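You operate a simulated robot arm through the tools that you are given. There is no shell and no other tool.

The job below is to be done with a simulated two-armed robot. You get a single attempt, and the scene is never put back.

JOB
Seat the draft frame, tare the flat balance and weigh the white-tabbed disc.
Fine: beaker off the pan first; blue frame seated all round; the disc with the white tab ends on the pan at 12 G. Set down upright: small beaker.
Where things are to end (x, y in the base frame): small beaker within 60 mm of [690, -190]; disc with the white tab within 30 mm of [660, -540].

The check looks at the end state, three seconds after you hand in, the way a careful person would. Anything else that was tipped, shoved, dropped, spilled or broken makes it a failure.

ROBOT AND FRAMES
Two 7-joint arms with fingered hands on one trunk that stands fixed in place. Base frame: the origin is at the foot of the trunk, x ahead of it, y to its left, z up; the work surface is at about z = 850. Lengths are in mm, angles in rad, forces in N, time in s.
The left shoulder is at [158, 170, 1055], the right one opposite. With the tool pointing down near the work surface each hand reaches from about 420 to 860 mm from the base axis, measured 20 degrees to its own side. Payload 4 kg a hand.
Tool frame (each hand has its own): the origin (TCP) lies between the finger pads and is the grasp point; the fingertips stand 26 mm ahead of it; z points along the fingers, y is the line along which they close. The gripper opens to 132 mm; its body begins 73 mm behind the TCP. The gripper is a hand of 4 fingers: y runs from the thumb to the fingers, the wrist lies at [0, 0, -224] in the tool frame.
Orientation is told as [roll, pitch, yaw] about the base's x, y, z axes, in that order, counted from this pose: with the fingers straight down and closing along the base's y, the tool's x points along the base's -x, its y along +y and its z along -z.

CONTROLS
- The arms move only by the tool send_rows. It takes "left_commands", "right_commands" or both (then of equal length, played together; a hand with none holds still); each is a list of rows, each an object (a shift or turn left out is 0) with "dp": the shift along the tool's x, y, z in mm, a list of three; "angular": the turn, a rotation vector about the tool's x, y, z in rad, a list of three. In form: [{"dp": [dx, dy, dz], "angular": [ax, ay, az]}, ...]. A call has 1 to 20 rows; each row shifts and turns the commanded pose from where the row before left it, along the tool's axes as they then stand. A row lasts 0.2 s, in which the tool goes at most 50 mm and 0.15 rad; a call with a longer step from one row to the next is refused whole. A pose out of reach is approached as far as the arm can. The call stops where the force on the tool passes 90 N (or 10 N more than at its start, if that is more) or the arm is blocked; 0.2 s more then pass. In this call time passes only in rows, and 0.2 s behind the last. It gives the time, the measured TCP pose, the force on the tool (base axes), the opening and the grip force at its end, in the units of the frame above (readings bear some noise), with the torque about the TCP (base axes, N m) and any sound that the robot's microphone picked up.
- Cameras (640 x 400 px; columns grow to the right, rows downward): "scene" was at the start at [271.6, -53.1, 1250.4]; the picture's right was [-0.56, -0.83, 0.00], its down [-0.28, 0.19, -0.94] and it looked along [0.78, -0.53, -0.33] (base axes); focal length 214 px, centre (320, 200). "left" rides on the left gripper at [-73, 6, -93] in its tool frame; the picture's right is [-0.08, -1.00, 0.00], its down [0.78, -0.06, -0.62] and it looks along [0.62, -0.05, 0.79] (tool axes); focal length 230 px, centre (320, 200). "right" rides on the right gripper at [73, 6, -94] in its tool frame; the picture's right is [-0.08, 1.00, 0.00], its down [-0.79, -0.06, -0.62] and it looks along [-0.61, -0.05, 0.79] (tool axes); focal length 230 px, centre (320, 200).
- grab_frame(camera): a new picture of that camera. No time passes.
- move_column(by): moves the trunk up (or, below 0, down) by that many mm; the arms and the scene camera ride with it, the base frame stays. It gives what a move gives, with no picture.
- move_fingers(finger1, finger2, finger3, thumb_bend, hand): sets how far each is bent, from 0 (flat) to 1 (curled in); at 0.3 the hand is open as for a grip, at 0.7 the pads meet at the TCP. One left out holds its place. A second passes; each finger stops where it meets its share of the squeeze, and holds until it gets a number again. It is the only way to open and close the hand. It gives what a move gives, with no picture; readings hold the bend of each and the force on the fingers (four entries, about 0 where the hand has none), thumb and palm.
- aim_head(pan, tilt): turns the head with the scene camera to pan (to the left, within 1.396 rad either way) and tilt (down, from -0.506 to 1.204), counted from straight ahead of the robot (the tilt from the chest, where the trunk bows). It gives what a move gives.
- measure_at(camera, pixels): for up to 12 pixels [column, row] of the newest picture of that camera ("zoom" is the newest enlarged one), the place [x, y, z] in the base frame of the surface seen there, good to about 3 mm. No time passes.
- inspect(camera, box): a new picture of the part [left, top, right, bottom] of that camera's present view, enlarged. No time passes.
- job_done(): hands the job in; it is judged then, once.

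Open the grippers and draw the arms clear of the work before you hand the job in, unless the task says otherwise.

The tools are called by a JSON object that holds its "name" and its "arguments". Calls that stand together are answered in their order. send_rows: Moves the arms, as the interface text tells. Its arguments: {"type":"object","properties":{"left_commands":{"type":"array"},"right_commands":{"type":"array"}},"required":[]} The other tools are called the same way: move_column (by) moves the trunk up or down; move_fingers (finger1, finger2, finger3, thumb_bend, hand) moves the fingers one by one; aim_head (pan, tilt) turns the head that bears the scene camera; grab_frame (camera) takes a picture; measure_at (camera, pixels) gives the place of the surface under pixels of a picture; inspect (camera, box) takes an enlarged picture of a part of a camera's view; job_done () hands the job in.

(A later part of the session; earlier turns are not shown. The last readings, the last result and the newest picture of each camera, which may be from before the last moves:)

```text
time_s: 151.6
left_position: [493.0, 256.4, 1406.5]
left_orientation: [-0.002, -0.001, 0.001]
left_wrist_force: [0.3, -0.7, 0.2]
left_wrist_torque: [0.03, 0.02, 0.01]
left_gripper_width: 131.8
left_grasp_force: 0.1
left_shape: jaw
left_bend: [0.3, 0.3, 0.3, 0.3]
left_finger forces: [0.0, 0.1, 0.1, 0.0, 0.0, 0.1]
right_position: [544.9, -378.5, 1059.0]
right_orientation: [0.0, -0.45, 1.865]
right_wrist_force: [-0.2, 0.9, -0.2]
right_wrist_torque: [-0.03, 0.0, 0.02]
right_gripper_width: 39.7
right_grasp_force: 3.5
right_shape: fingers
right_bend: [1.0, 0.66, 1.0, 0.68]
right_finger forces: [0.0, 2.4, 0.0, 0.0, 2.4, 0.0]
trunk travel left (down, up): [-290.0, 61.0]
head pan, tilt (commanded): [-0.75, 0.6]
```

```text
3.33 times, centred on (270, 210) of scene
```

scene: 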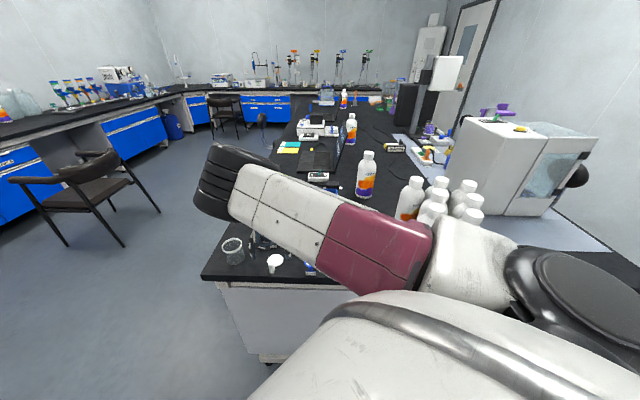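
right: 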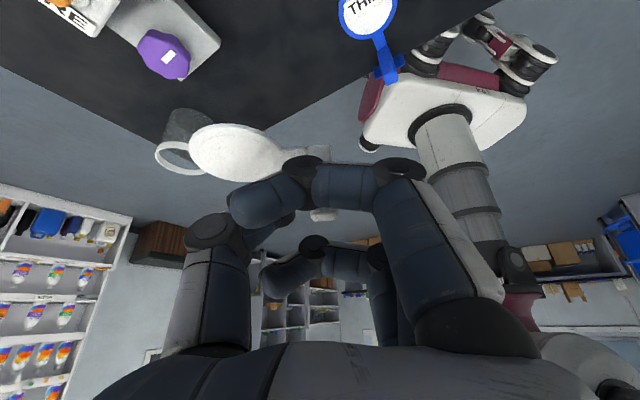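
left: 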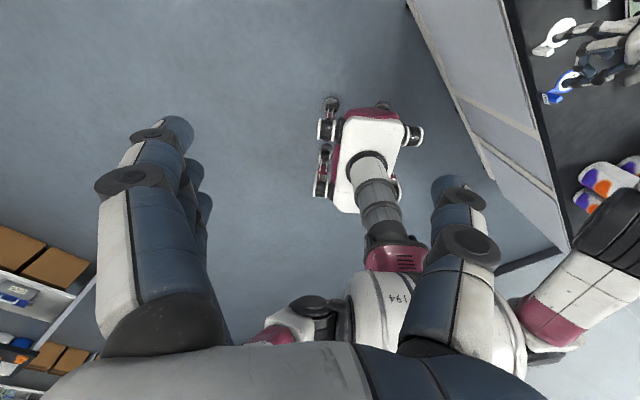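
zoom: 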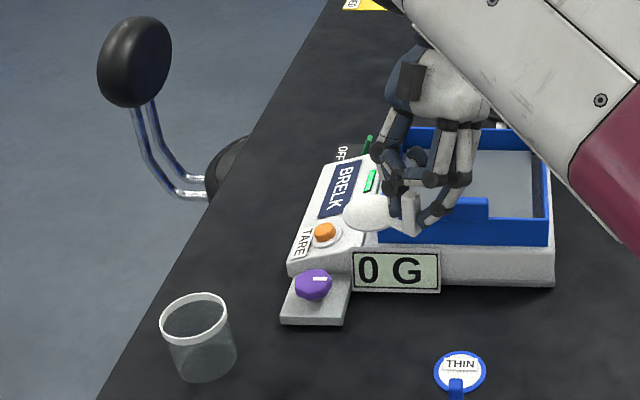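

The disc is held level, and the display shows 0 G with the frame seated. Now I turn about the vertical by -1.57 rad so the wrist comes to the robot's side.

{"name": "send_rows", "arguments": {"right_commands": [{"angular": [0.0625, 0, 0.1293]}, {"angular": [0.0625, 0, 0.1293]}, {"angular": [0.0625, 0, 0.1293]}, {"angular": [0.0625, 0, 0.1293]}, {"angular": [0.0625, 0, 0.1293]}, {"angular": [0.0625, 0, 0.1293]}, {"angular": [0.0625, 0, 0.1293]}, {"angular": [0.0625, 0, 0.1293]}, {"angular": [0.0625, 0, 0.1293]}, {"angular": [0.0625, 0, 0.1293]}, {"angular": [0.0625, 0, 0.1293]}, {"dp": [0, 0, 0]}]}}

{"name": "grab_frame", "arguments": {"camera": "right"}}

{"name": "grab_frame", "arguments": {"camera": "scene"}}

```text
time_s: 154.2
left_position: [492.6, 255.9, 1406.5]
left_orientation: [-0.002, -0.001, 0.0]
left_wrist_force: [0.5, 0.2, -1.0]
left_wrist_torque: [0.01, 0.01, 0.03]
left_gripper_width: 131.9
left_grasp_force: 0.1
left_shape: jaw
left_bend: [0.3, 0.3, 0.3, 0.3]
left_finger forces: [0.0, 0.0, 0.0, 0.1, 0.0, 0.0]
right_position: [545.7, -378.5, 1058.3]
right_orientation: [0.002, -0.45, 0.284]
right_wrist_force: [-0.5, -0.1, -0.2]
right_wrist_torque: [0.01, 0.01, -0.02]
right_gripper_width: 39.7
right_grasp_force: 1.9
right_shape: fingers
right_bend: [1.0, 0.66, 1.0, 0.68]
right_finger forces: [0.0, 2.3, 0.1, 0.1, 2.4, 0.0]
trunk travel left (down, up): [-290.0, 61.0]
head pan, tilt (commanded): [-0.75, 0.6]
```

```text
taken
```

right: 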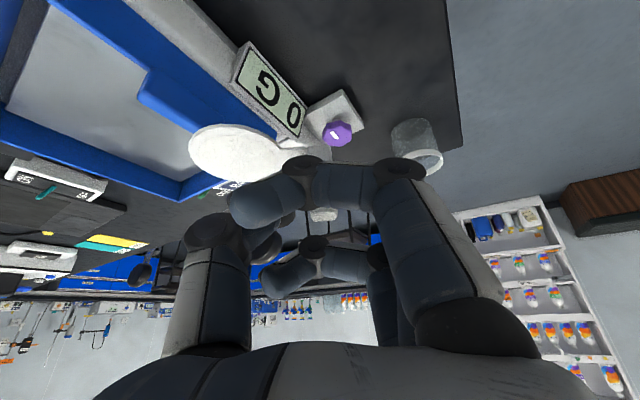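

```text
taken
```

scene: 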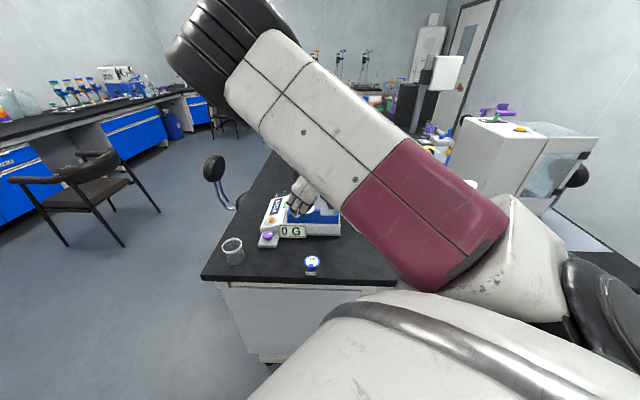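

The disc is still level and held. I rise 65 mm, lower the trunk 65 mm for easier reach, and measure the disc's place relative to the hand.

{"name": "send_rows", "arguments": {"right_commands": [{"dp": [-9.4, 0, -19.5]}, {"dp": [-9.4, 0, -19.5]}, {"dp": [-9.4, 0, -19.5]}]}}

{"name": "move_column", "arguments": {"by": -65}}

{"name": "send_rows", "arguments": {"right_commands": [{"dp": [0, 0, 0]}, {"dp": [0, 0, 0]}]}}

{"name": "grab_frame", "arguments": {"camera": "right"}}

{"name": "measure_at", "arguments": {"camera": "right", "pixels": [[237, 153], [192, 150], [237, 125], [260, 170], [280, 140], [215, 175], [323, 214]]}}

```text
time_s: 155.0
left_position: [491.4, 256.6, 1407.3]
left_orientation: [-0.002, -0.001, 0.003]
left_wrist_force: [-0.8, 0.0, -0.6]
left_wrist_torque: [-0.02, -0.01, -0.02]
left_gripper_width: 131.8
left_grasp_force: 0.0
left_shape: jaw
left_bend: [0.3, 0.3, 0.3, 0.3]
left_finger forces: [0.0, 0.0, 0.1, 0.1, 0.1, 0.1]
right_position: [544.5, -381.3, 1124.6]
right_orientation: [-0.002, -0.45, 0.286]
right_wrist_force: [-0.3, -0.8, -0.6]
right_wrist_torque: [-0.03, 0.0, -0.02]
right_gripper_width: 39.5
right_grasp_force: 2.7
right_shape: fingers
right_bend: [1.0, 0.66, 1.0, 0.68]
right_finger forces: [0.0, 2.4, 0.0, 0.0, 2.4, 0.0]
trunk travel left (down, up): [-290.0, 61.0]
head pan, tilt (commanded): [-0.75, 0.6]
```

```text
time_s: 156.0
left_position: [491.3, 256.1, 1341.5]
left_orientation: [-0.002, -0.005, 0.002]
left_wrist_force: [0.0, -0.5, -0.5]
left_wrist_torque: [0.01, -0.01, 0.01]
left_gripper_width: 132.2
left_grasp_force: 0.0
left_shape: jaw
left_bend: [0.3, 0.3, 0.3, 0.3]
left_finger forces: [0.1, 0.0, 0.0, 0.0, 0.0, 0.1]
right_position: [545.8, -379.0, 1059.5]
right_orientation: [-0.001, -0.451, 0.287]
right_wrist_force: [-0.9, -0.3, -0.2]
right_wrist_torque: [-0.01, -0.05, 0.01]
right_gripper_width: 39.9
right_grasp_force: 2.1
right_shape: fingers
right_bend: [1.0, 0.66, 1.0, 0.68]
right_finger forces: [0.0, 2.4, 0.0, 0.0, 2.4, 0.0]
trunk travel left (down, up): [-225.0, 126.0]
head pan, tilt (commanded): [-0.75, 0.6]
```

```text
time_s: 156.6
left_position: [492.2, 256.1, 1340.3]
left_orientation: [-0.002, 0.0, 0.003]
left_wrist_force: [0.3, 0.6, -0.3]
left_wrist_torque: [0.02, 0.02, 0.02]
left_gripper_width: 131.7
left_grasp_force: 0.0
left_shape: jaw
left_bend: [0.3, 0.3, 0.3, 0.3]
left_finger forces: [0.1, 0.1, 0.0, 0.1, 0.0, 0.0]
right_position: [546.1, -379.0, 1058.8]
right_orientation: [-0.001, -0.45, 0.286]
right_wrist_force: [0.1, 0.5, 0.6]
right_wrist_torque: [0.01, -0.01, 0.0]
right_gripper_width: 39.5
right_grasp_force: 2.7
right_shape: fingers
right_bend: [1.0, 0.66, 1.0, 0.68]
right_finger forces: [0.1, 2.4, 0.0, 0.1, 2.4, 0.0]
trunk travel left (down, up): [-225.0, 126.0]
head pan, tilt (commanded): [-0.75, 0.6]
```

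```text
taken
```

right: 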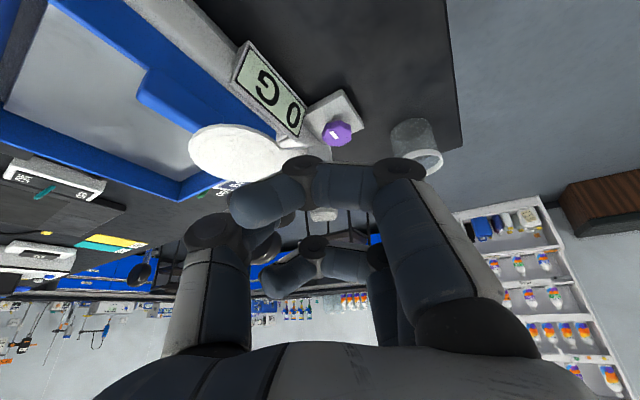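

```text
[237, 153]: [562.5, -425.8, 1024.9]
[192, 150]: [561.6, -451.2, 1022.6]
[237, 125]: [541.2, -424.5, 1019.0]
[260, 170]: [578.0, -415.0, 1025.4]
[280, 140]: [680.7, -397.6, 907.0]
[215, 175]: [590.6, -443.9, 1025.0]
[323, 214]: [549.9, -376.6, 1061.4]
```

Disc centre relative to the TCP is (16,-47), and it hangs about level. To keep the curled fingers clear of the frame's handle, I'll move over the pan at this height first and then turn to yaw -0.785 there.

{"name": "send_rows", "arguments": {"right_commands": [{"dp": [-7, -16, 2.7]}, {"dp": [-13.6, -31.5, 5.3]}, {"dp": [-13.6, -31.5, 5.3]}, {"dp": [-13.6, -31.5, 5.3]}, {"dp": [-13.6, -31.5, 5.3]}, {"dp": [-6.8, -15.7, 2.6]}, {"angular": [0.0583, 0, 0.1206]}, {"angular": [0.0583, 0, 0.1206]}, {"angular": [0.0583, 0, 0.1206]}, {"angular": [0.0583, 0, 0.1206]}, {"angular": [0.0583, 0, 0.1206]}, {"angular": [0.0583, 0, 0.1206]}, {"angular": [0.0583, 0, 0.1206]}, {"angular": [0.0583, 0, 0.1206]}, {"dp": [0, 0, 0]}]}}

{"name": "grab_frame", "arguments": {"camera": "right"}}

{"name": "grab_frame", "arguments": {"camera": "scene"}}

```text
time_s: 159.8
left_position: [491.4, 257.3, 1341.9]
left_orientation: [-0.002, -0.001, 0.003]
left_wrist_force: [0.6, -0.4, 0.2]
left_wrist_torque: [0.01, 0.01, -0.01]
left_gripper_width: 131.6
left_grasp_force: 0.1
left_shape: jaw
left_bend: [0.3, 0.3, 0.3, 0.3]
left_finger forces: [0.0, 0.0, 0.0, 0.0, 0.0, 0.0]
right_position: [660.7, -510.1, 1064.6]
right_orientation: [0.0, -0.45, -0.788]
right_wrist_force: [-0.1, -1.0, 0.3]
right_wrist_torque: [-0.02, 0.03, 0.02]
right_gripper_width: 39.7
right_grasp_force: 2.5
right_shape: fingers
right_bend: [1.0, 0.66, 1.0, 0.68]
right_finger forces: [0.0, 2.4, 0.0, 0.0, 2.4, 0.0]
trunk travel left (down, up): [-225.0, 126.0]
head pan, tilt (commanded): [-0.75, 0.6]
```

```text
taken
```

right: 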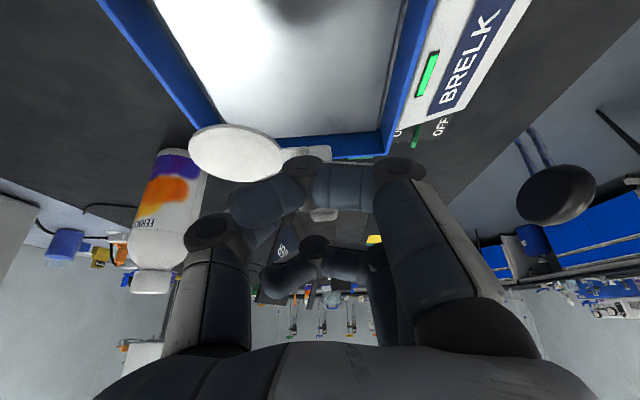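

```text
taken
```

scene: 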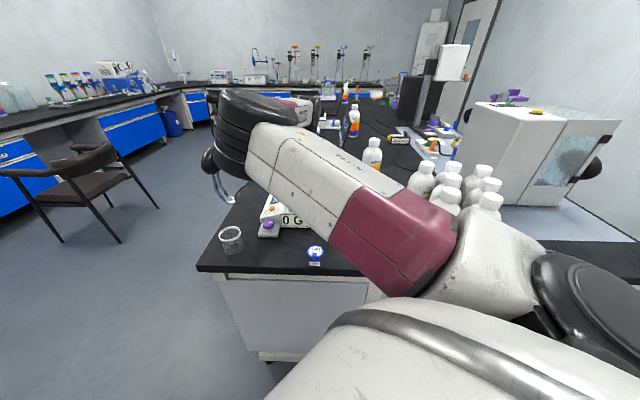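

The pose is exact, and the disc hangs over the pan area. I measure the disc and the pan corners in this view.

{"name": "measure_at", "arguments": {"camera": "right", "pixels": [[237, 153], [195, 150], [215, 175], [260, 170], [240, 128], [380, 130], [385, 60], [220, 120], [270, 20], [323, 214]]}}

{"name": "inspect", "arguments": {"camera": "right", "box": [140, 0, 460, 220]}}

```text
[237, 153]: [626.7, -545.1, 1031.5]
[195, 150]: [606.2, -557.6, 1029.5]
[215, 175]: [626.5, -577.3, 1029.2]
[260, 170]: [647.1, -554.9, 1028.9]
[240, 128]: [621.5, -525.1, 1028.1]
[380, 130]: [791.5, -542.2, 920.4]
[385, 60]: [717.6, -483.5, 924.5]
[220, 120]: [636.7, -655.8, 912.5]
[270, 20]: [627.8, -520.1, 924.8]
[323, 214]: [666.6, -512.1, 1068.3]
```

```text
1.82 times, centred on (300, 110) of right
```

zoom: 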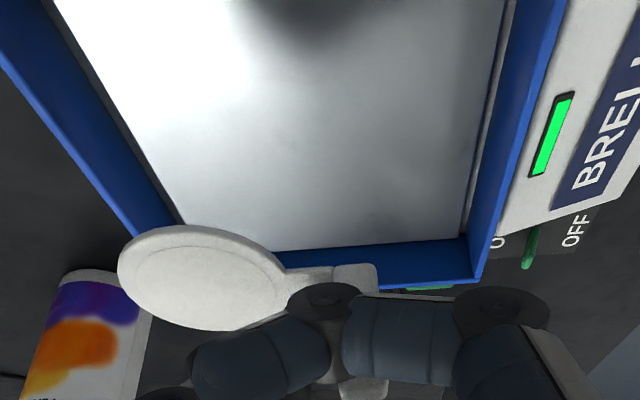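

The disc is level at z≈1029, with its centre near [625.5,-552]. I shift so that it will land near [653,-547], and descend 75 mm in steps while checking the clearances.

{"name": "send_rows", "arguments": {"right_commands": [{"dp": [-14.7, 22.2, 7.1]}, {"dp": [10.9, 0, 22.5]}, {"dp": [10.9, 0, 22.5]}, {"dp": [8.7, 0, 18]}, {"dp": [0, 0, 0]}]}}

{"name": "grab_frame", "arguments": {"camera": "right"}}

{"name": "inspect", "arguments": {"camera": "right", "box": [140, 0, 460, 260]}}

{"name": "inspect", "arguments": {"camera": "scene", "box": [230, 150, 370, 250]}}

```text
time_s: 161.0
left_position: [492.0, 256.6, 1342.1]
left_orientation: [-0.003, -0.002, 0.001]
left_wrist_force: [-0.4, -0.3, -0.8]
left_wrist_torque: [0.02, 0.03, 0.01]
left_gripper_width: 132.1
left_grasp_force: 0.0
left_shape: jaw
left_bend: [0.3, 0.3, 0.3, 0.3]
left_finger forces: [0.0, 0.0, 0.1, 0.1, 0.0, 0.0]
right_position: [687.2, -505.2, 995.3]
right_orientation: [0.0, -0.452, -0.786]
right_wrist_force: [-0.4, -0.6, -0.6]
right_wrist_torque: [0.02, 0.01, 0.0]
right_gripper_width: 39.6
right_grasp_force: 2.4
right_shape: fingers
right_bend: [1.0, 0.66, 1.0, 0.68]
right_finger forces: [0.1, 2.4, 0.0, 0.1, 2.5, 0.1]
trunk travel left (down, up): [-225.0, 126.0]
head pan, tilt (commanded): [-0.75, 0.6]
```

```text
taken
```

right: 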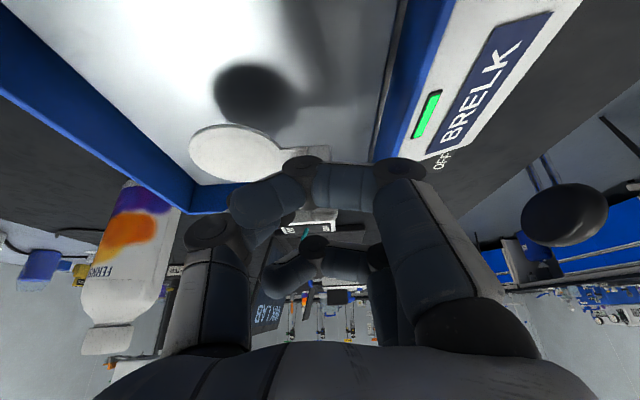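

```text
1.54 times, centred on (300, 130) of right
```

zoom: 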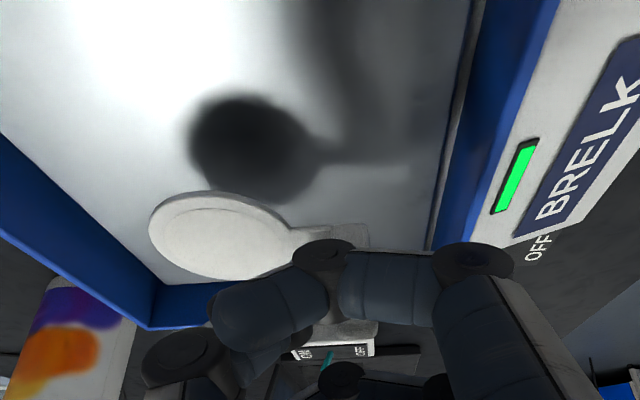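

```text
4.00 times, centred on (300, 200) of scene
```

zoom: 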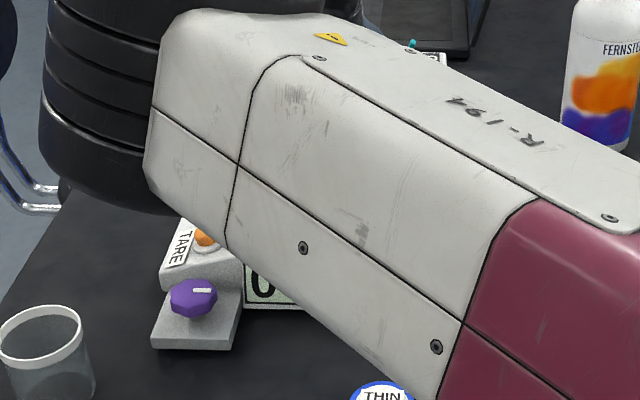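

The disc is over the pan and its shadow falls within it. I measure the curled finger's joint near the left wall to be sure it will clear the rim.

{"name": "measure_at", "arguments": {"camera": "right", "pixels": [[400, 172], [385, 165], [415, 180], [440, 220], [345, 185], [270, 200], [237, 153], [215, 175], [260, 168], [410, 130]]}}

```text
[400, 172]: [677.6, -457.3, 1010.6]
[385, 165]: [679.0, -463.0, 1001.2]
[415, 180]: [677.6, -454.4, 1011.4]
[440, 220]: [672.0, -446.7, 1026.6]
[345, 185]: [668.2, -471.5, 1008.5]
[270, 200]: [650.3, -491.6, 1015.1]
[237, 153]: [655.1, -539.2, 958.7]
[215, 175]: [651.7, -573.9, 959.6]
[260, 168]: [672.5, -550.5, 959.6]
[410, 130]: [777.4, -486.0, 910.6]
```

The lowest curled joint will end about 8 mm above the rim and inside the wall, so it clears. I descend 24 mm and then finish in 1–2 mm steps.

{"name": "send_rows", "arguments": {"right_commands": [{"dp": [5.2, 0, 10.8]}, {"dp": [3.5, 0, 7.2]}, {"dp": [1.7, 0, 3.6]}, {"dp": [0, 0, 0]}]}}

{"name": "inspect", "arguments": {"camera": "right", "box": [140, 0, 460, 260]}}

{"name": "inspect", "arguments": {"camera": "scene", "box": [230, 170, 350, 250]}}

```text
time_s: 162.0
left_position: [493.6, 256.6, 1340.9]
left_orientation: [-0.002, -0.003, 0.002]
left_wrist_force: [-0.4, -0.2, -0.7]
left_wrist_torque: [0.0, 0.01, 0.03]
left_gripper_width: 131.9
left_grasp_force: 0.2
left_shape: jaw
left_bend: [0.3, 0.3, 0.3, 0.3]
left_finger forces: [0.0, 0.1, 0.0, 0.1, 0.0, 0.0]
right_position: [688.3, -505.6, 971.4]
right_orientation: [0.0, -0.452, -0.784]
right_wrist_force: [-0.8, -0.6, -0.2]
right_wrist_torque: [0.0, 0.02, 0.0]
right_gripper_width: 39.5
right_grasp_force: 2.2
right_shape: fingers
right_bend: [1.0, 0.66, 1.0, 0.68]
right_finger forces: [0.0, 2.5, 0.1, 0.0, 2.4, 0.0]
trunk travel left (down, up): [-225.0, 126.0]
head pan, tilt (commanded): [-0.75, 0.6]
```

```text
1.54 times, centred on (300, 130) of right
```

zoom: 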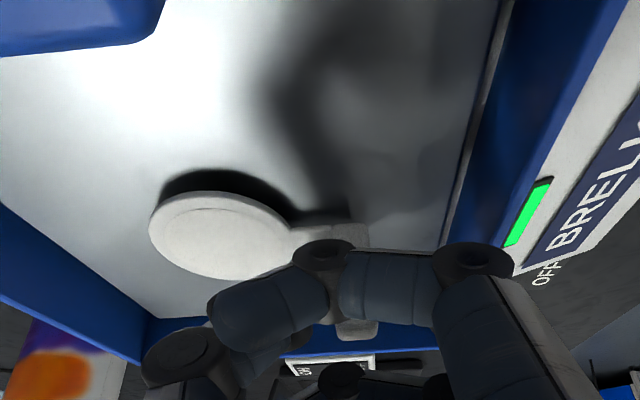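

```text
5.00 times, centred on (290, 210) of scene
```

zoom: 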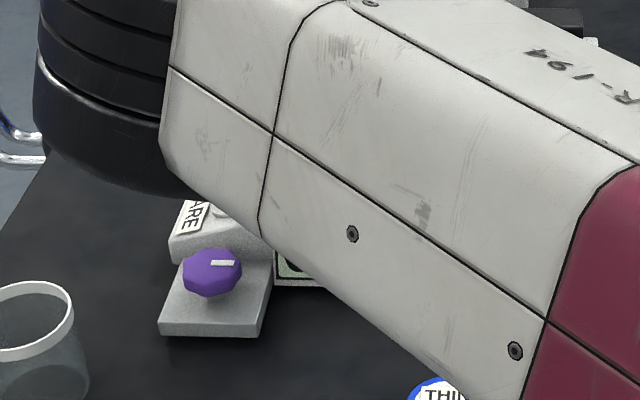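

About 6 mm remain, and the LED is still lit green, which went dark on contact earlier. I lower in small steps and watch the LED, the disc's shadow and the forces.

{"name": "send_rows", "arguments": {"right_commands": [{"dp": [0.87, 0, 1.8]}, {"dp": [0.87, 0, 1.8]}, {"dp": [0, 0, 0]}]}}

{"name": "inspect", "arguments": {"camera": "right", "box": [180, 70, 440, 230]}}

{"name": "send_rows", "arguments": {"right_commands": [{"dp": [0.43, 0, 0.9]}, {"dp": [0, 0, 0]}]}}

{"name": "inspect", "arguments": {"camera": "right", "box": [180, 70, 440, 230]}}

```text
time_s: 162.8
left_position: [492.6, 257.7, 1341.5]
left_orientation: [-0.003, -0.002, 0.002]
left_wrist_force: [0.5, 0.1, 0.3]
left_wrist_torque: [0.01, -0.02, 0.02]
left_gripper_width: 131.8
left_grasp_force: 0.1
left_shape: jaw
left_bend: [0.3, 0.3, 0.3, 0.3]
left_finger forces: [0.0, 0.0, 0.1, 0.1, 0.0, 0.0]
right_position: [687.3, -507.0, 966.1]
right_orientation: [0.0, -0.45, -0.785]
right_wrist_force: [1.0, -0.2, 0.3]
right_wrist_torque: [0.01, 0.03, -0.01]
right_gripper_width: 39.4
right_grasp_force: 2.3
right_shape: fingers
right_bend: [1.0, 0.66, 1.0, 0.68]
right_finger forces: [0.0, 2.4, 0.0, 0.0, 2.3, 0.0]
trunk travel left (down, up): [-225.0, 126.0]
head pan, tilt (commanded): [-0.75, 0.6]
```

```text
2.46 times, centred on (310, 150) of right
```

zoom: 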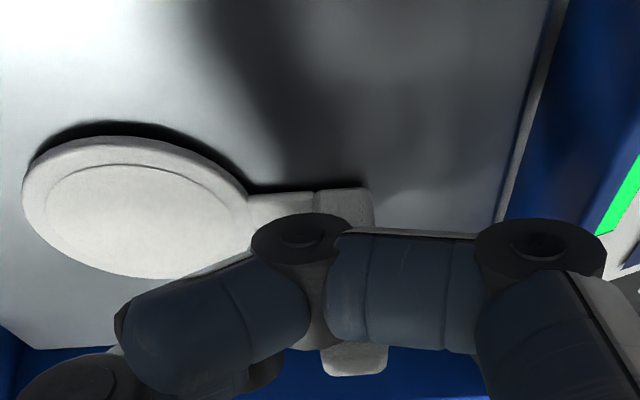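

```text
time_s: 163.4
left_position: [492.5, 256.9, 1342.1]
left_orientation: [-0.002, -0.004, 0.002]
left_wrist_force: [1.1, 0.0, 0.2]
left_wrist_torque: [0.01, -0.01, 0.01]
left_gripper_width: 131.7
left_grasp_force: 0.1
left_shape: jaw
left_bend: [0.3, 0.3, 0.3, 0.3]
left_finger forces: [0.0, 0.0, 0.1, 0.0, 0.0, 0.0]
right_position: [688.5, -506.8, 965.7]
right_orientation: [0.0, -0.453, -0.787]
right_wrist_force: [-0.9, -0.3, 1.7]
right_wrist_torque: [0.03, 0.01, 0.02]
right_gripper_width: 39.6
right_grasp_force: 2.6
right_shape: fingers
right_bend: [1.0, 0.66, 1.0, 0.68]
right_finger forces: [0.0, 2.4, 0.0, 0.0, 2.8, 0.1]
trunk travel left (down, up): [-225.0, 126.0]
head pan, tilt (commanded): [-0.75, 0.6]
```

```text
2.46 times, centred on (310, 150) of right
```

zoom: 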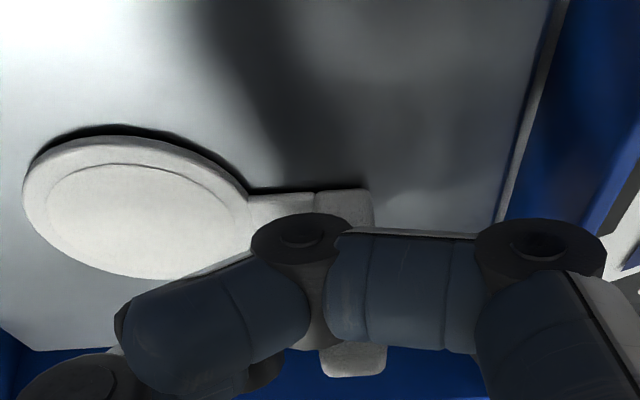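

The LED went dark and the force rose to 1.7 N, so the disc touches the pan. I open the thumb and finger slightly to release the tab.

{"name": "move_fingers", "arguments": {"hand": "right", "finger2": 0.62, "thumb_bend": 0.6}}

{"name": "inspect", "arguments": {"camera": "right", "box": [140, 50, 460, 260]}}

{"name": "grab_frame", "arguments": {"camera": "scene"}}

```text
time_s: 164.4
left_position: [493.0, 256.6, 1342.0]
left_orientation: [-0.002, -0.002, 0.003]
left_wrist_force: [0.9, 0.7, 0.3]
left_wrist_torque: [0.04, 0.01, 0.0]
left_gripper_width: 131.7
left_grasp_force: 0.0
left_shape: jaw
left_bend: [0.3, 0.3, 0.3, 0.3]
left_finger forces: [0.0, 0.0, 0.0, 0.1, 0.0, 0.0]
right_position: [689.0, -506.6, 965.0]
right_orientation: [0.0, -0.451, -0.785]
right_wrist_force: [-0.4, 0.8, 1.0]
right_wrist_torque: [-0.02, -0.05, 0.01]
right_gripper_width: 42.8
right_grasp_force: 0.1
right_shape: fingers
right_bend: [1.0, 0.62, 1.0, 0.6]
right_finger forces: [0.0, 0.0, 0.1, 0.1, 0.0, 0.0]
trunk travel left (down, up): [-225.0, 126.0]
head pan, tilt (commanded): [-0.75, 0.6]
```

```text
1.90 times, centred on (300, 155) of right
```

zoom: 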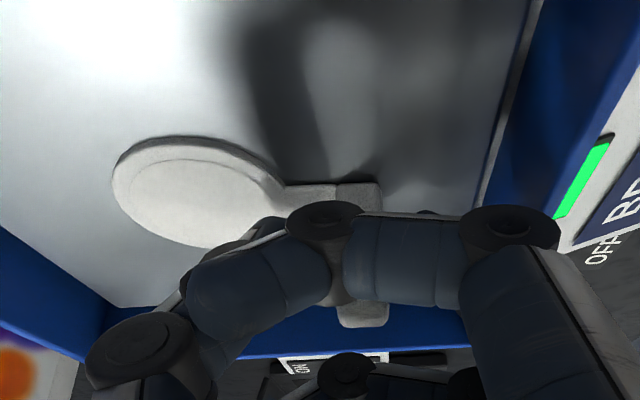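

```text
taken
```

scene: 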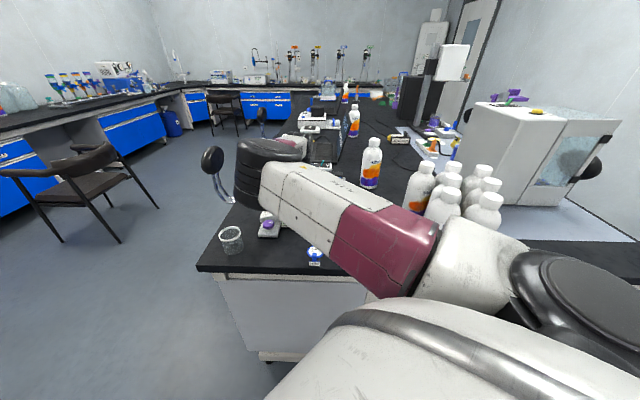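

The grip is 0, the LED is green again, and the disc lies flat. I rise vertically in small rows so that the tips slide clear of the tab.

{"name": "send_rows", "arguments": {"right_commands": [{"dp": [-1.3, 0, -2.7]}, {"dp": [-2.2, 0, -4.5]}, {"dp": [-3.5, 0, -7.2]}]}}

{"name": "inspect", "arguments": {"camera": "right", "box": [140, 50, 460, 260]}}

```text
time_s: 165.2
left_position: [492.5, 258.1, 1341.3]
left_orientation: [-0.001, -0.002, 0.002]
left_wrist_force: [-0.4, -0.5, 0.0]
left_wrist_torque: [-0.01, 0.02, -0.01]
left_gripper_width: 132.0
left_grasp_force: 0.1
left_shape: jaw
left_bend: [0.3, 0.3, 0.3, 0.3]
left_finger forces: [0.1, 0.0, 0.0, 0.1, 0.0, 0.1]
right_position: [687.8, -505.7, 981.0]
right_orientation: [0.0, -0.451, -0.784]
right_wrist_force: [-0.4, -0.7, 0.4]
right_wrist_torque: [-0.01, -0.01, 0.01]
right_gripper_width: 42.3
right_grasp_force: 0.1
right_shape: fingers
right_bend: [1.0, 0.62, 1.0, 0.6]
right_finger forces: [0.0, 0.1, 0.0, 0.1, 0.1, 0.0]
trunk travel left (down, up): [-225.0, 126.0]
head pan, tilt (commanded): [-0.75, 0.6]
```

```text
1.90 times, centred on (300, 155) of right
```

zoom: 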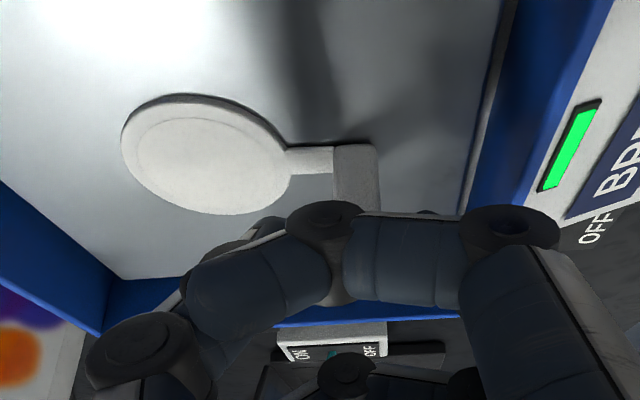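

The disc and tab stay on the pan as the hand rises. I continue up 100 mm.

{"name": "send_rows", "arguments": {"right_commands": [{"dp": [-6.5, 0, -13.5]}, {"dp": [-10.9, 0, -22.5]}, {"dp": [-13, 0, -27]}, {"dp": [-13, 0, -27]}]}}

{"name": "grab_frame", "arguments": {"camera": "right"}}

{"name": "grab_frame", "arguments": {"camera": "scene"}}

```text
time_s: 166.2
left_position: [491.1, 256.0, 1341.3]
left_orientation: [-0.002, -0.002, 0.001]
left_wrist_force: [-0.2, -0.3, -0.6]
left_wrist_torque: [0.01, -0.02, 0.0]
left_gripper_width: 131.9
left_grasp_force: 0.0
left_shape: jaw
left_bend: [0.3, 0.3, 0.3, 0.3]
left_finger forces: [0.0, 0.1, 0.1, 0.1, 0.0, 0.0]
right_position: [686.1, -505.6, 1081.2]
right_orientation: [0.0, -0.45, -0.786]
right_wrist_force: [-0.6, 0.5, 0.0]
right_wrist_torque: [0.01, -0.01, 0.01]
right_gripper_width: 42.7
right_grasp_force: 0.1
right_shape: fingers
right_bend: [1.0, 0.62, 1.0, 0.6]
right_finger forces: [0.0, 0.0, 0.0, 0.0, 0.0, 0.0]
trunk travel left (down, up): [-225.0, 126.0]
head pan, tilt (commanded): [-0.75, 0.6]
```

```text
taken
```

right: 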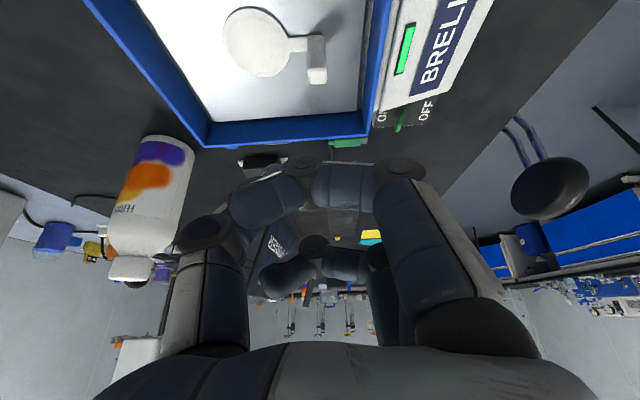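

```text
taken
```

scene: 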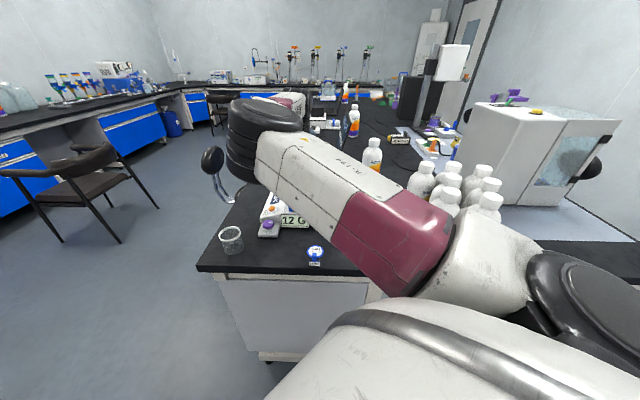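

The display reads 12 G with the disc on the pan. I verify the disc's position, the frame's rim and the display enlarged.

{"name": "measure_at", "arguments": {"camera": "right", "pixels": [[257, 42], [228, 35], [287, 45], [255, 12], [260, 74], [316, 70], [205, 138], [365, 132], [290, 132], [375, 60], [130, 50]]}}

{"name": "inspect", "arguments": {"camera": "scene", "box": [210, 170, 340, 270]}}

```text
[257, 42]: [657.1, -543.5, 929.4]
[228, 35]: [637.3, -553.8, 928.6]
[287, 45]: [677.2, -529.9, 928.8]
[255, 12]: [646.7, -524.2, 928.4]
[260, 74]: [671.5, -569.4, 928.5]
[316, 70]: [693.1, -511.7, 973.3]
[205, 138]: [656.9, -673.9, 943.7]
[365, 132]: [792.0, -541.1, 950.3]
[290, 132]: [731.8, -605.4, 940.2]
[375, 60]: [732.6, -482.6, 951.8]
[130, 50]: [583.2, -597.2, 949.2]
```

```text
4.00 times, centred on (275, 220) of scene
```

zoom: 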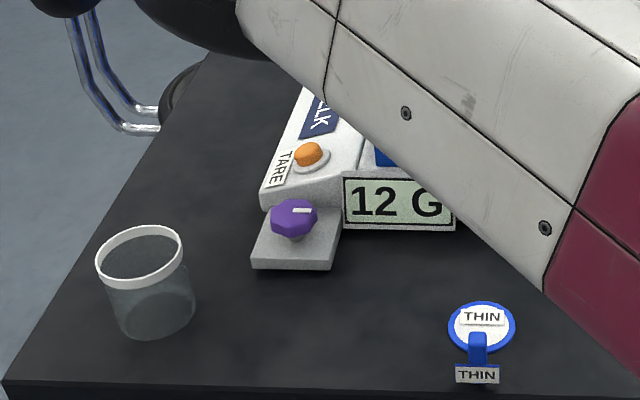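

Display 12 G, disc centre about [657.5,-544], i.e. some 5 mm from the goal; beaker and the other disc are undisturbed. I now withdraw the right hand upward and back toward the robot.

{"name": "send_rows", "arguments": {"right_commands": [{"dp": [-8.7, 0, -18]}, {"dp": [12.7, -25.4, -25]}, {"dp": [12.7, -25.4, -25]}, {"dp": [12.7, -25.4, -25]}, {"dp": [12.7, -25.4, -25]}, {"dp": [12.7, -25.4, -25]}, {"dp": [12.7, -25.4, -25]}, {"dp": [12.7, -25.4, -25]}, {"angular": [0, 0.15, 0]}, {"angular": [0, 0.15, 0]}, {"angular": [0, 0.15, 0]}]}}

{"name": "move_fingers", "arguments": {"hand": "right", "finger1": 0.3, "finger2": 0.3, "finger3": 0.3, "thumb_bend": 0.3}}

{"name": "grab_frame", "arguments": {"camera": "scene"}}

{"name": "grab_frame", "arguments": {"camera": "right"}}

```text
time_s: 168.6
left_position: [493.2, 256.2, 1341.3]
left_orientation: [-0.001, -0.001, 0.002]
left_wrist_force: [0.6, 0.1, -0.3]
left_wrist_torque: [-0.03, 0.01, 0.01]
left_gripper_width: 131.9
left_grasp_force: 0.0
left_shape: jaw
left_bend: [0.3, 0.3, 0.3, 0.3]
left_finger forces: [0.0, 0.1, 0.1, 0.0, 0.0, 0.0]
right_position: [453.6, -520.2, 1219.6]
right_orientation: [-0.001, 0.001, -0.786]
right_wrist_force: [-0.6, 0.5, 0.0]
right_wrist_torque: [0.01, 0.02, 0.0]
right_gripper_width: 42.6
right_grasp_force: 0.1
right_shape: fingers
right_bend: [1.0, 0.62, 1.0, 0.6]
right_finger forces: [0.0, 0.0, 0.0, 0.0, 0.0, 0.1]
trunk travel left (down, up): [-225.0, 126.0]
head pan, tilt (commanded): [-0.75, 0.6]
```

```text
time_s: 169.6
left_position: [491.7, 256.2, 1341.3]
left_orientation: [-0.002, -0.001, 0.002]
left_wrist_force: [-0.7, 0.7, 0.5]
left_wrist_torque: [-0.03, -0.02, 0.01]
left_gripper_width: 131.6
left_grasp_force: 0.1
left_shape: jaw
left_bend: [0.3, 0.3, 0.3, 0.3]
left_finger forces: [0.0, 0.0, 0.0, 0.0, 0.1, 0.0]
right_position: [451.5, -520.5, 1219.7]
right_orientation: [0.0, -0.003, -0.786]
right_wrist_force: [0.9, -0.3, 0.2]
right_wrist_torque: [-0.01, 0.02, 0.0]
right_gripper_width: 135.8
right_grasp_force: 0.1
right_shape: fingers
right_bend: [0.3, 0.3, 0.3, 0.3]
right_finger forces: [0.0, 0.0, 0.0, 0.0, 0.1, 0.0]
trunk travel left (down, up): [-225.0, 126.0]
head pan, tilt (commanded): [-0.75, 0.6]
```

```text
taken
```

scene: 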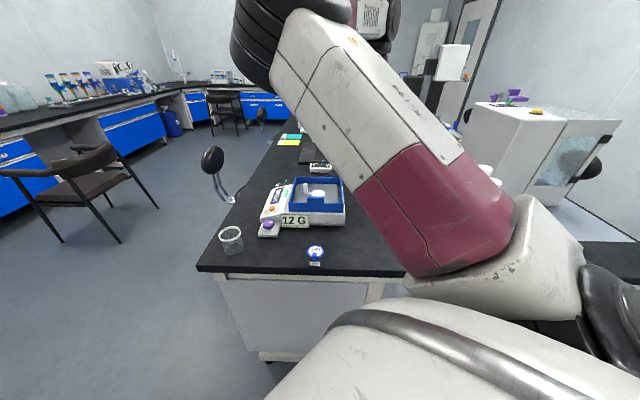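

```text
taken
```

right: 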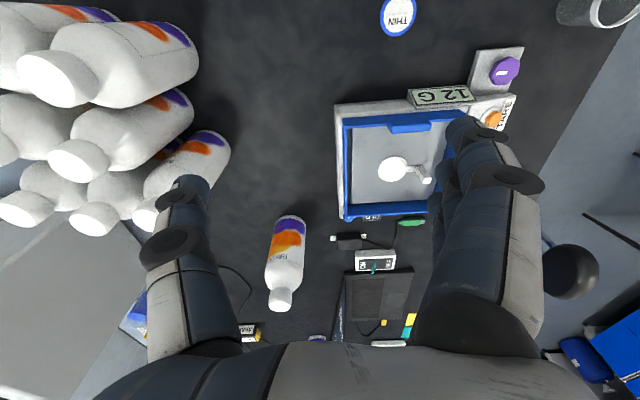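

A clear overview: the frame surrounds the pan, the disc lies on it and the display reads 12 G. I make a final check of the frame's seating from this view and the scene view.

{"name": "inspect", "arguments": {"camera": "right", "box": [325, 70, 475, 235]}}

{"name": "measure_at", "arguments": {"camera": "zoom", "pixels": [[128, 125], [132, 345], [350, 110], [280, 120], [138, 240], [230, 338], [290, 225], [175, 135], [180, 315], [370, 260], [110, 230], [240, 360]]}}

{"name": "inspect", "arguments": {"camera": "scene", "box": [210, 160, 360, 280]}}

```text
2.42 times, centred on (400, 152) of right
```

zoom: 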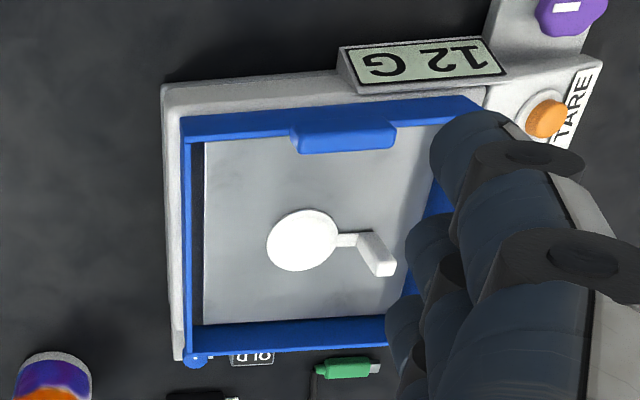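

```text
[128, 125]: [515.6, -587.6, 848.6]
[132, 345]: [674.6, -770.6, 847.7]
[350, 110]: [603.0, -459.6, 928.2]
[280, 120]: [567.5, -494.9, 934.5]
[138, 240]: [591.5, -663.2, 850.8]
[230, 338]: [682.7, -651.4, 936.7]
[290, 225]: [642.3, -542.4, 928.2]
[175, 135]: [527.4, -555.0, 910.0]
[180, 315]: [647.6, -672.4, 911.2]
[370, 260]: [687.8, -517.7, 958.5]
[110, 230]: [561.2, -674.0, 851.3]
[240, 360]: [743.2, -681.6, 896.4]
```

```text
3.33 times, centred on (285, 220) of scene
```

zoom: 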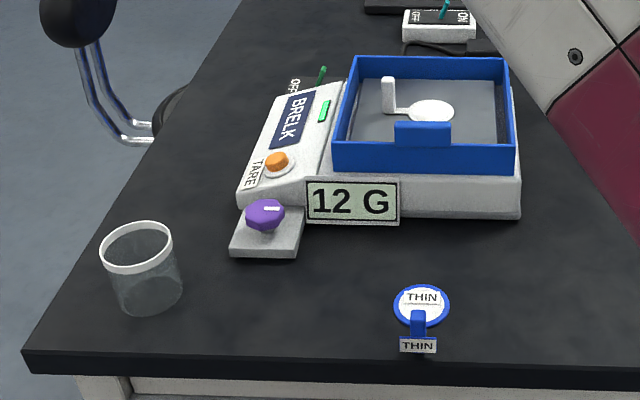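

The frame sits squarely on the deck with the disc inside and 12 G showing. I do one last rim level check at its four corners.

{"name": "measure_at", "arguments": {"camera": "zoom", "pixels": [[356, 58], [507, 59], [514, 147], [334, 143], [425, 146], [340, 172], [508, 174], [430, 58], [130, 240], [430, 108]]}}

```text
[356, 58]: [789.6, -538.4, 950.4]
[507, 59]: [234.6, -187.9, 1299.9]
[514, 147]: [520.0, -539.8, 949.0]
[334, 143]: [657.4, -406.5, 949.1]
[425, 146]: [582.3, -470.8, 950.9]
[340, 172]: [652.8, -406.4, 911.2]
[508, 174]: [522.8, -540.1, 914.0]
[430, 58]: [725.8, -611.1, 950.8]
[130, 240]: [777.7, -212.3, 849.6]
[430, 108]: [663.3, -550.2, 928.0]
```

The rim is level (949–951), but the frame's centre is about 4 mm toward the near side of the pan's centre. A second gentle nudge with the same safe method will centre it: I turn back to yaw 0.785 and come over the handle.

{"name": "send_rows", "arguments": {"right_commands": [{"angular": [0, 0, -0.1428]}, {"angular": [0, 0, -0.1428]}, {"angular": [0, 0, -0.1428]}, {"angular": [0, 0, -0.1428]}, {"angular": [0, 0, -0.1428]}, {"angular": [0, 0, -0.1428]}, {"angular": [0, 0, -0.1428]}, {"angular": [0, 0, -0.1428]}, {"angular": [0, 0, -0.1428]}, {"angular": [0, 0, -0.1428]}, {"angular": [0, 0, -0.1428]}, {"dp": [-25.6, -12.8, 32]}, {"dp": [-25.6, -12.8, 32]}, {"dp": [-25.6, -12.8, 32]}, {"dp": [-25.6, -12.8, 32]}, {"dp": [-25.6, -12.8, 32]}, {"dp": [0, 0, 0]}]}}

{"name": "move_fingers", "arguments": {"hand": "right", "finger1": 0.6, "finger2": 0.6, "finger3": 0.6, "thumb_bend": 0.6}}

{"name": "grab_frame", "arguments": {"camera": "right"}}

```text
time_s: 173.2
left_position: [491.3, 257.3, 1341.9]
left_orientation: [-0.002, -0.002, 0.002]
left_wrist_force: [-1.1, 0.4, 0.5]
left_wrist_torque: [-0.04, 0.01, 0.0]
left_gripper_width: 131.8
left_grasp_force: 0.0
left_shape: jaw
left_bend: [0.3, 0.3, 0.3, 0.3]
left_finger forces: [0.0, 0.1, 0.0, 0.0, 0.0, 0.0]
right_position: [586.7, -476.9, 1061.1]
right_orientation: [-0.003, 0.0, 0.783]
right_wrist_force: [-0.6, 0.1, 0.0]
right_wrist_torque: [0.0, 0.03, 0.0]
right_gripper_width: 135.7
right_grasp_force: 0.1
right_shape: fingers
right_bend: [0.3, 0.3, 0.3, 0.3]
right_finger forces: [0.1, 0.0, 0.0, 0.0, 0.1, 0.1]
trunk travel left (down, up): [-225.0, 126.0]
head pan, tilt (commanded): [-0.75, 0.6]
```

```text
time_s: 174.2
left_position: [491.9, 257.2, 1340.6]
left_orientation: [-0.002, -0.002, 0.002]
left_wrist_force: [0.2, -0.2, 0.1]
left_wrist_torque: [0.03, 0.02, -0.02]
left_gripper_width: 131.8
left_grasp_force: 0.0
left_shape: jaw
left_bend: [0.3, 0.3, 0.3, 0.3]
left_finger forces: [0.0, 0.1, 0.0, 0.0, 0.0, 0.0]
right_position: [589.2, -476.5, 1059.7]
right_orientation: [-0.003, 0.0, 0.786]
right_wrist_force: [0.2, 0.4, -0.5]
right_wrist_torque: [0.01, 0.01, 0.0]
right_gripper_width: 40.0
right_grasp_force: 0.1
right_shape: fingers
right_bend: [0.6, 0.6, 0.6, 0.6]
right_finger forces: [0.0, 0.0, 0.0, 0.0, 0.0, 0.1]
trunk travel left (down, up): [-225.0, 126.0]
head pan, tilt (commanded): [-0.75, 0.6]
```

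```text
taken
```

right: 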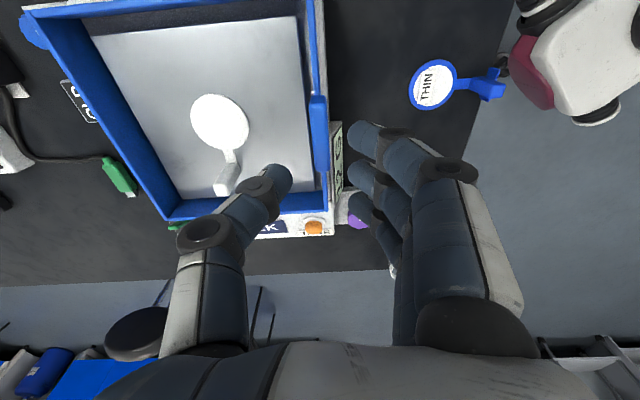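

The thumb will come down between the handle and the disc, 50 mm from the tab, and the fingers outside the handle. I descend to z≈967.

{"name": "send_rows", "arguments": {"right_commands": [{"dp": [0, 0, 25]}, {"dp": [0, 0, 25]}, {"dp": [0, 0, 20]}, {"dp": [0, 0, 0]}]}}

{"name": "grab_frame", "arguments": {"camera": "right"}}

```text
time_s: 175.2
left_position: [491.6, 256.0, 1342.2]
left_orientation: [-0.001, -0.002, 0.002]
left_wrist_force: [-0.4, -0.2, -0.4]
left_wrist_torque: [0.0, 0.02, 0.03]
left_gripper_width: 132.0
left_grasp_force: 0.0
left_shape: jaw
left_bend: [0.3, 0.3, 0.3, 0.3]
left_finger forces: [0.0, 0.0, 0.0, 0.0, 0.0, 0.0]
right_position: [589.3, -476.1, 991.3]
right_orientation: [-0.003, 0.0, 0.787]
right_wrist_force: [0.3, -0.3, -0.3]
right_wrist_torque: [0.0, 0.02, -0.01]
right_gripper_width: 39.7
right_grasp_force: 0.0
right_shape: fingers
right_bend: [0.6, 0.6, 0.6, 0.6]
right_finger forces: [0.0, 0.0, 0.0, 0.0, 0.0, 0.0]
trunk travel left (down, up): [-225.0, 126.0]
head pan, tilt (commanded): [-0.75, 0.6]
```

```text
taken
```

right: 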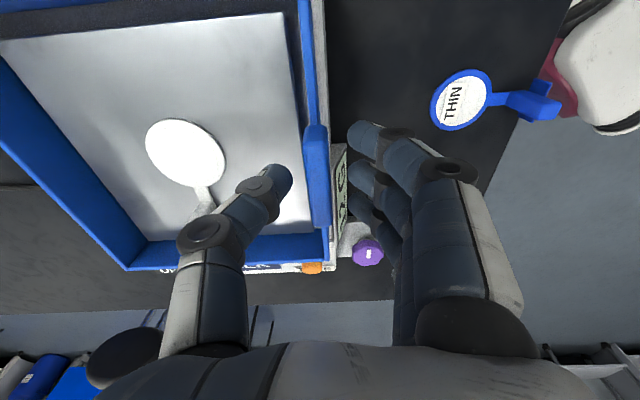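

Alignment matches the earlier nudge. I descend 24 mm more, then move inward in small steps to push the handle about 4 mm.

{"name": "send_rows", "arguments": {"right_commands": [{"dp": [0, 0, 12]}, {"dp": [0, 0, 12]}, {"dp": [0, -3, 0]}, {"dp": [0, -3, 0]}, {"dp": [0, 0, 0]}]}}

{"name": "grab_frame", "arguments": {"camera": "right"}}

{"name": "inspect", "arguments": {"camera": "right", "box": [240, 0, 400, 300]}}

{"name": "measure_at", "arguments": {"camera": "right", "pixels": [[318, 30], [320, 60], [322, 90], [296, 60], [300, 110], [340, 270]]}}

```text
time_s: 176.4
left_position: [493.0, 256.3, 1341.1]
left_orientation: [-0.002, -0.002, 0.002]
left_wrist_force: [0.4, 0.2, -0.7]
left_wrist_torque: [0.0, -0.03, 0.0]
left_gripper_width: 131.9
left_grasp_force: 0.0
left_shape: jaw
left_bend: [0.3, 0.3, 0.3, 0.3]
left_finger forces: [0.0, 0.1, 0.0, 0.0, 0.0, 0.1]
right_position: [590.5, -480.7, 965.7]
right_orientation: [-0.002, 0.001, 0.784]
right_wrist_force: [0.6, 0.3, -0.6]
right_wrist_torque: [-0.03, -0.04, -0.01]
right_gripper_width: 39.8
right_grasp_force: 0.1
right_shape: fingers
right_bend: [0.6, 0.6, 0.6, 0.6]
right_finger forces: [0.0, 0.0, 0.0, 0.0, 0.0, 0.1]
trunk travel left (down, up): [-225.0, 126.0]
head pan, tilt (commanded): [-0.75, 0.6]
```

```text
taken
```

right: 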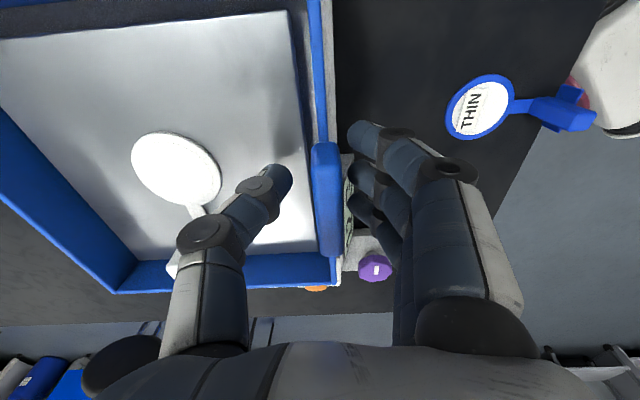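

```text
1.33 times, centred on (320, 150) of right
```

zoom: 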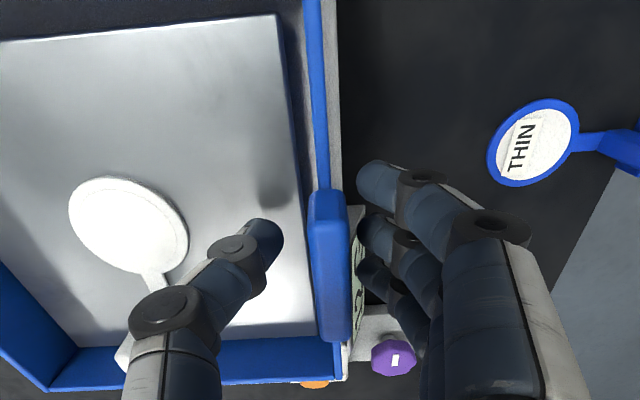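

```text
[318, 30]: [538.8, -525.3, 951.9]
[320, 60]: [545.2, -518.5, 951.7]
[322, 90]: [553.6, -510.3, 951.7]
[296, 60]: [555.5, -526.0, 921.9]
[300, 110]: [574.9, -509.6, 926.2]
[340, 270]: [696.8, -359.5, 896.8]
```

The near wall's rim lies at 752.3 versus about 756.5 for centred, and the fingers are some 4–5 mm from the handle. I advance 8 mm in 2 mm rows.

{"name": "send_rows", "arguments": {"right_commands": [{"dp": [0, -2, 0]}, {"dp": [0, -2, 0]}, {"dp": [0, -2, 0]}, {"dp": [0, -2, 0]}, {"dp": [0, 0, 0]}]}}

{"name": "grab_frame", "arguments": {"camera": "right"}}

{"name": "inspect", "arguments": {"camera": "right", "box": [240, 0, 400, 300]}}

{"name": "measure_at", "arguments": {"camera": "right", "pixels": [[324, 30], [326, 60], [328, 90], [303, 60], [308, 110], [310, 130]]}}

```text
time_s: 177.6
left_position: [492.9, 256.2, 1342.1]
left_orientation: [0.0, 0.0, 0.002]
left_wrist_force: [-0.4, 0.3, 0.2]
left_wrist_torque: [0.0, 0.02, -0.03]
left_gripper_width: 131.8
left_grasp_force: 0.0
left_shape: jaw
left_bend: [0.3, 0.3, 0.3, 0.3]
left_finger forces: [0.1, 0.1, 0.0, 0.0, 0.0, 0.1]
right_position: [596.5, -486.3, 966.9]
right_orientation: [-0.001, 0.001, 0.786]
right_wrist_force: [0.2, 1.3, -0.2]
right_wrist_torque: [-0.03, 0.0, 0.01]
right_gripper_width: 40.0
right_grasp_force: 0.5
right_shape: fingers
right_bend: [0.6, 0.6, 0.6, 0.6]
right_finger forces: [0.2, 0.2, 0.2, 0.0, 0.0, 0.0]
trunk travel left (down, up): [-225.0, 126.0]
head pan, tilt (commanded): [-0.75, 0.6]
```

```text
taken
```

right: 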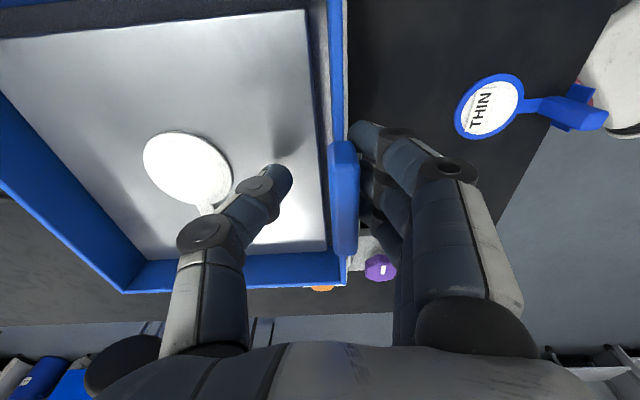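

```text
1.33 times, centred on (320, 150) of right
```

zoom: 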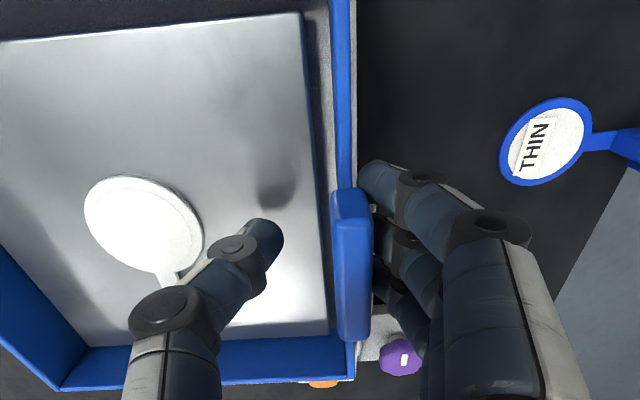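

```text
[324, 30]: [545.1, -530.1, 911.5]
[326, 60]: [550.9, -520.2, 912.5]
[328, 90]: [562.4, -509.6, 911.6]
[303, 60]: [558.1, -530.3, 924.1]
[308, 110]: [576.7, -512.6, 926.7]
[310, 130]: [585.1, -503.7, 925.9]
```

The fingers now touch the handle (0.2 N each). I re-measure the rim to see how far it has moved.

{"name": "measure_at", "arguments": {"camera": "right", "pixels": [[335, 30], [337, 60], [339, 90], [340, 120], [345, 150], [300, 30]]}}

```text
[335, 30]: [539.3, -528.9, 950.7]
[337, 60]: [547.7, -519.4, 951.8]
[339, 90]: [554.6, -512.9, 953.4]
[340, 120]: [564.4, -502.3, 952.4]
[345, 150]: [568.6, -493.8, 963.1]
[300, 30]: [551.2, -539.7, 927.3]
```

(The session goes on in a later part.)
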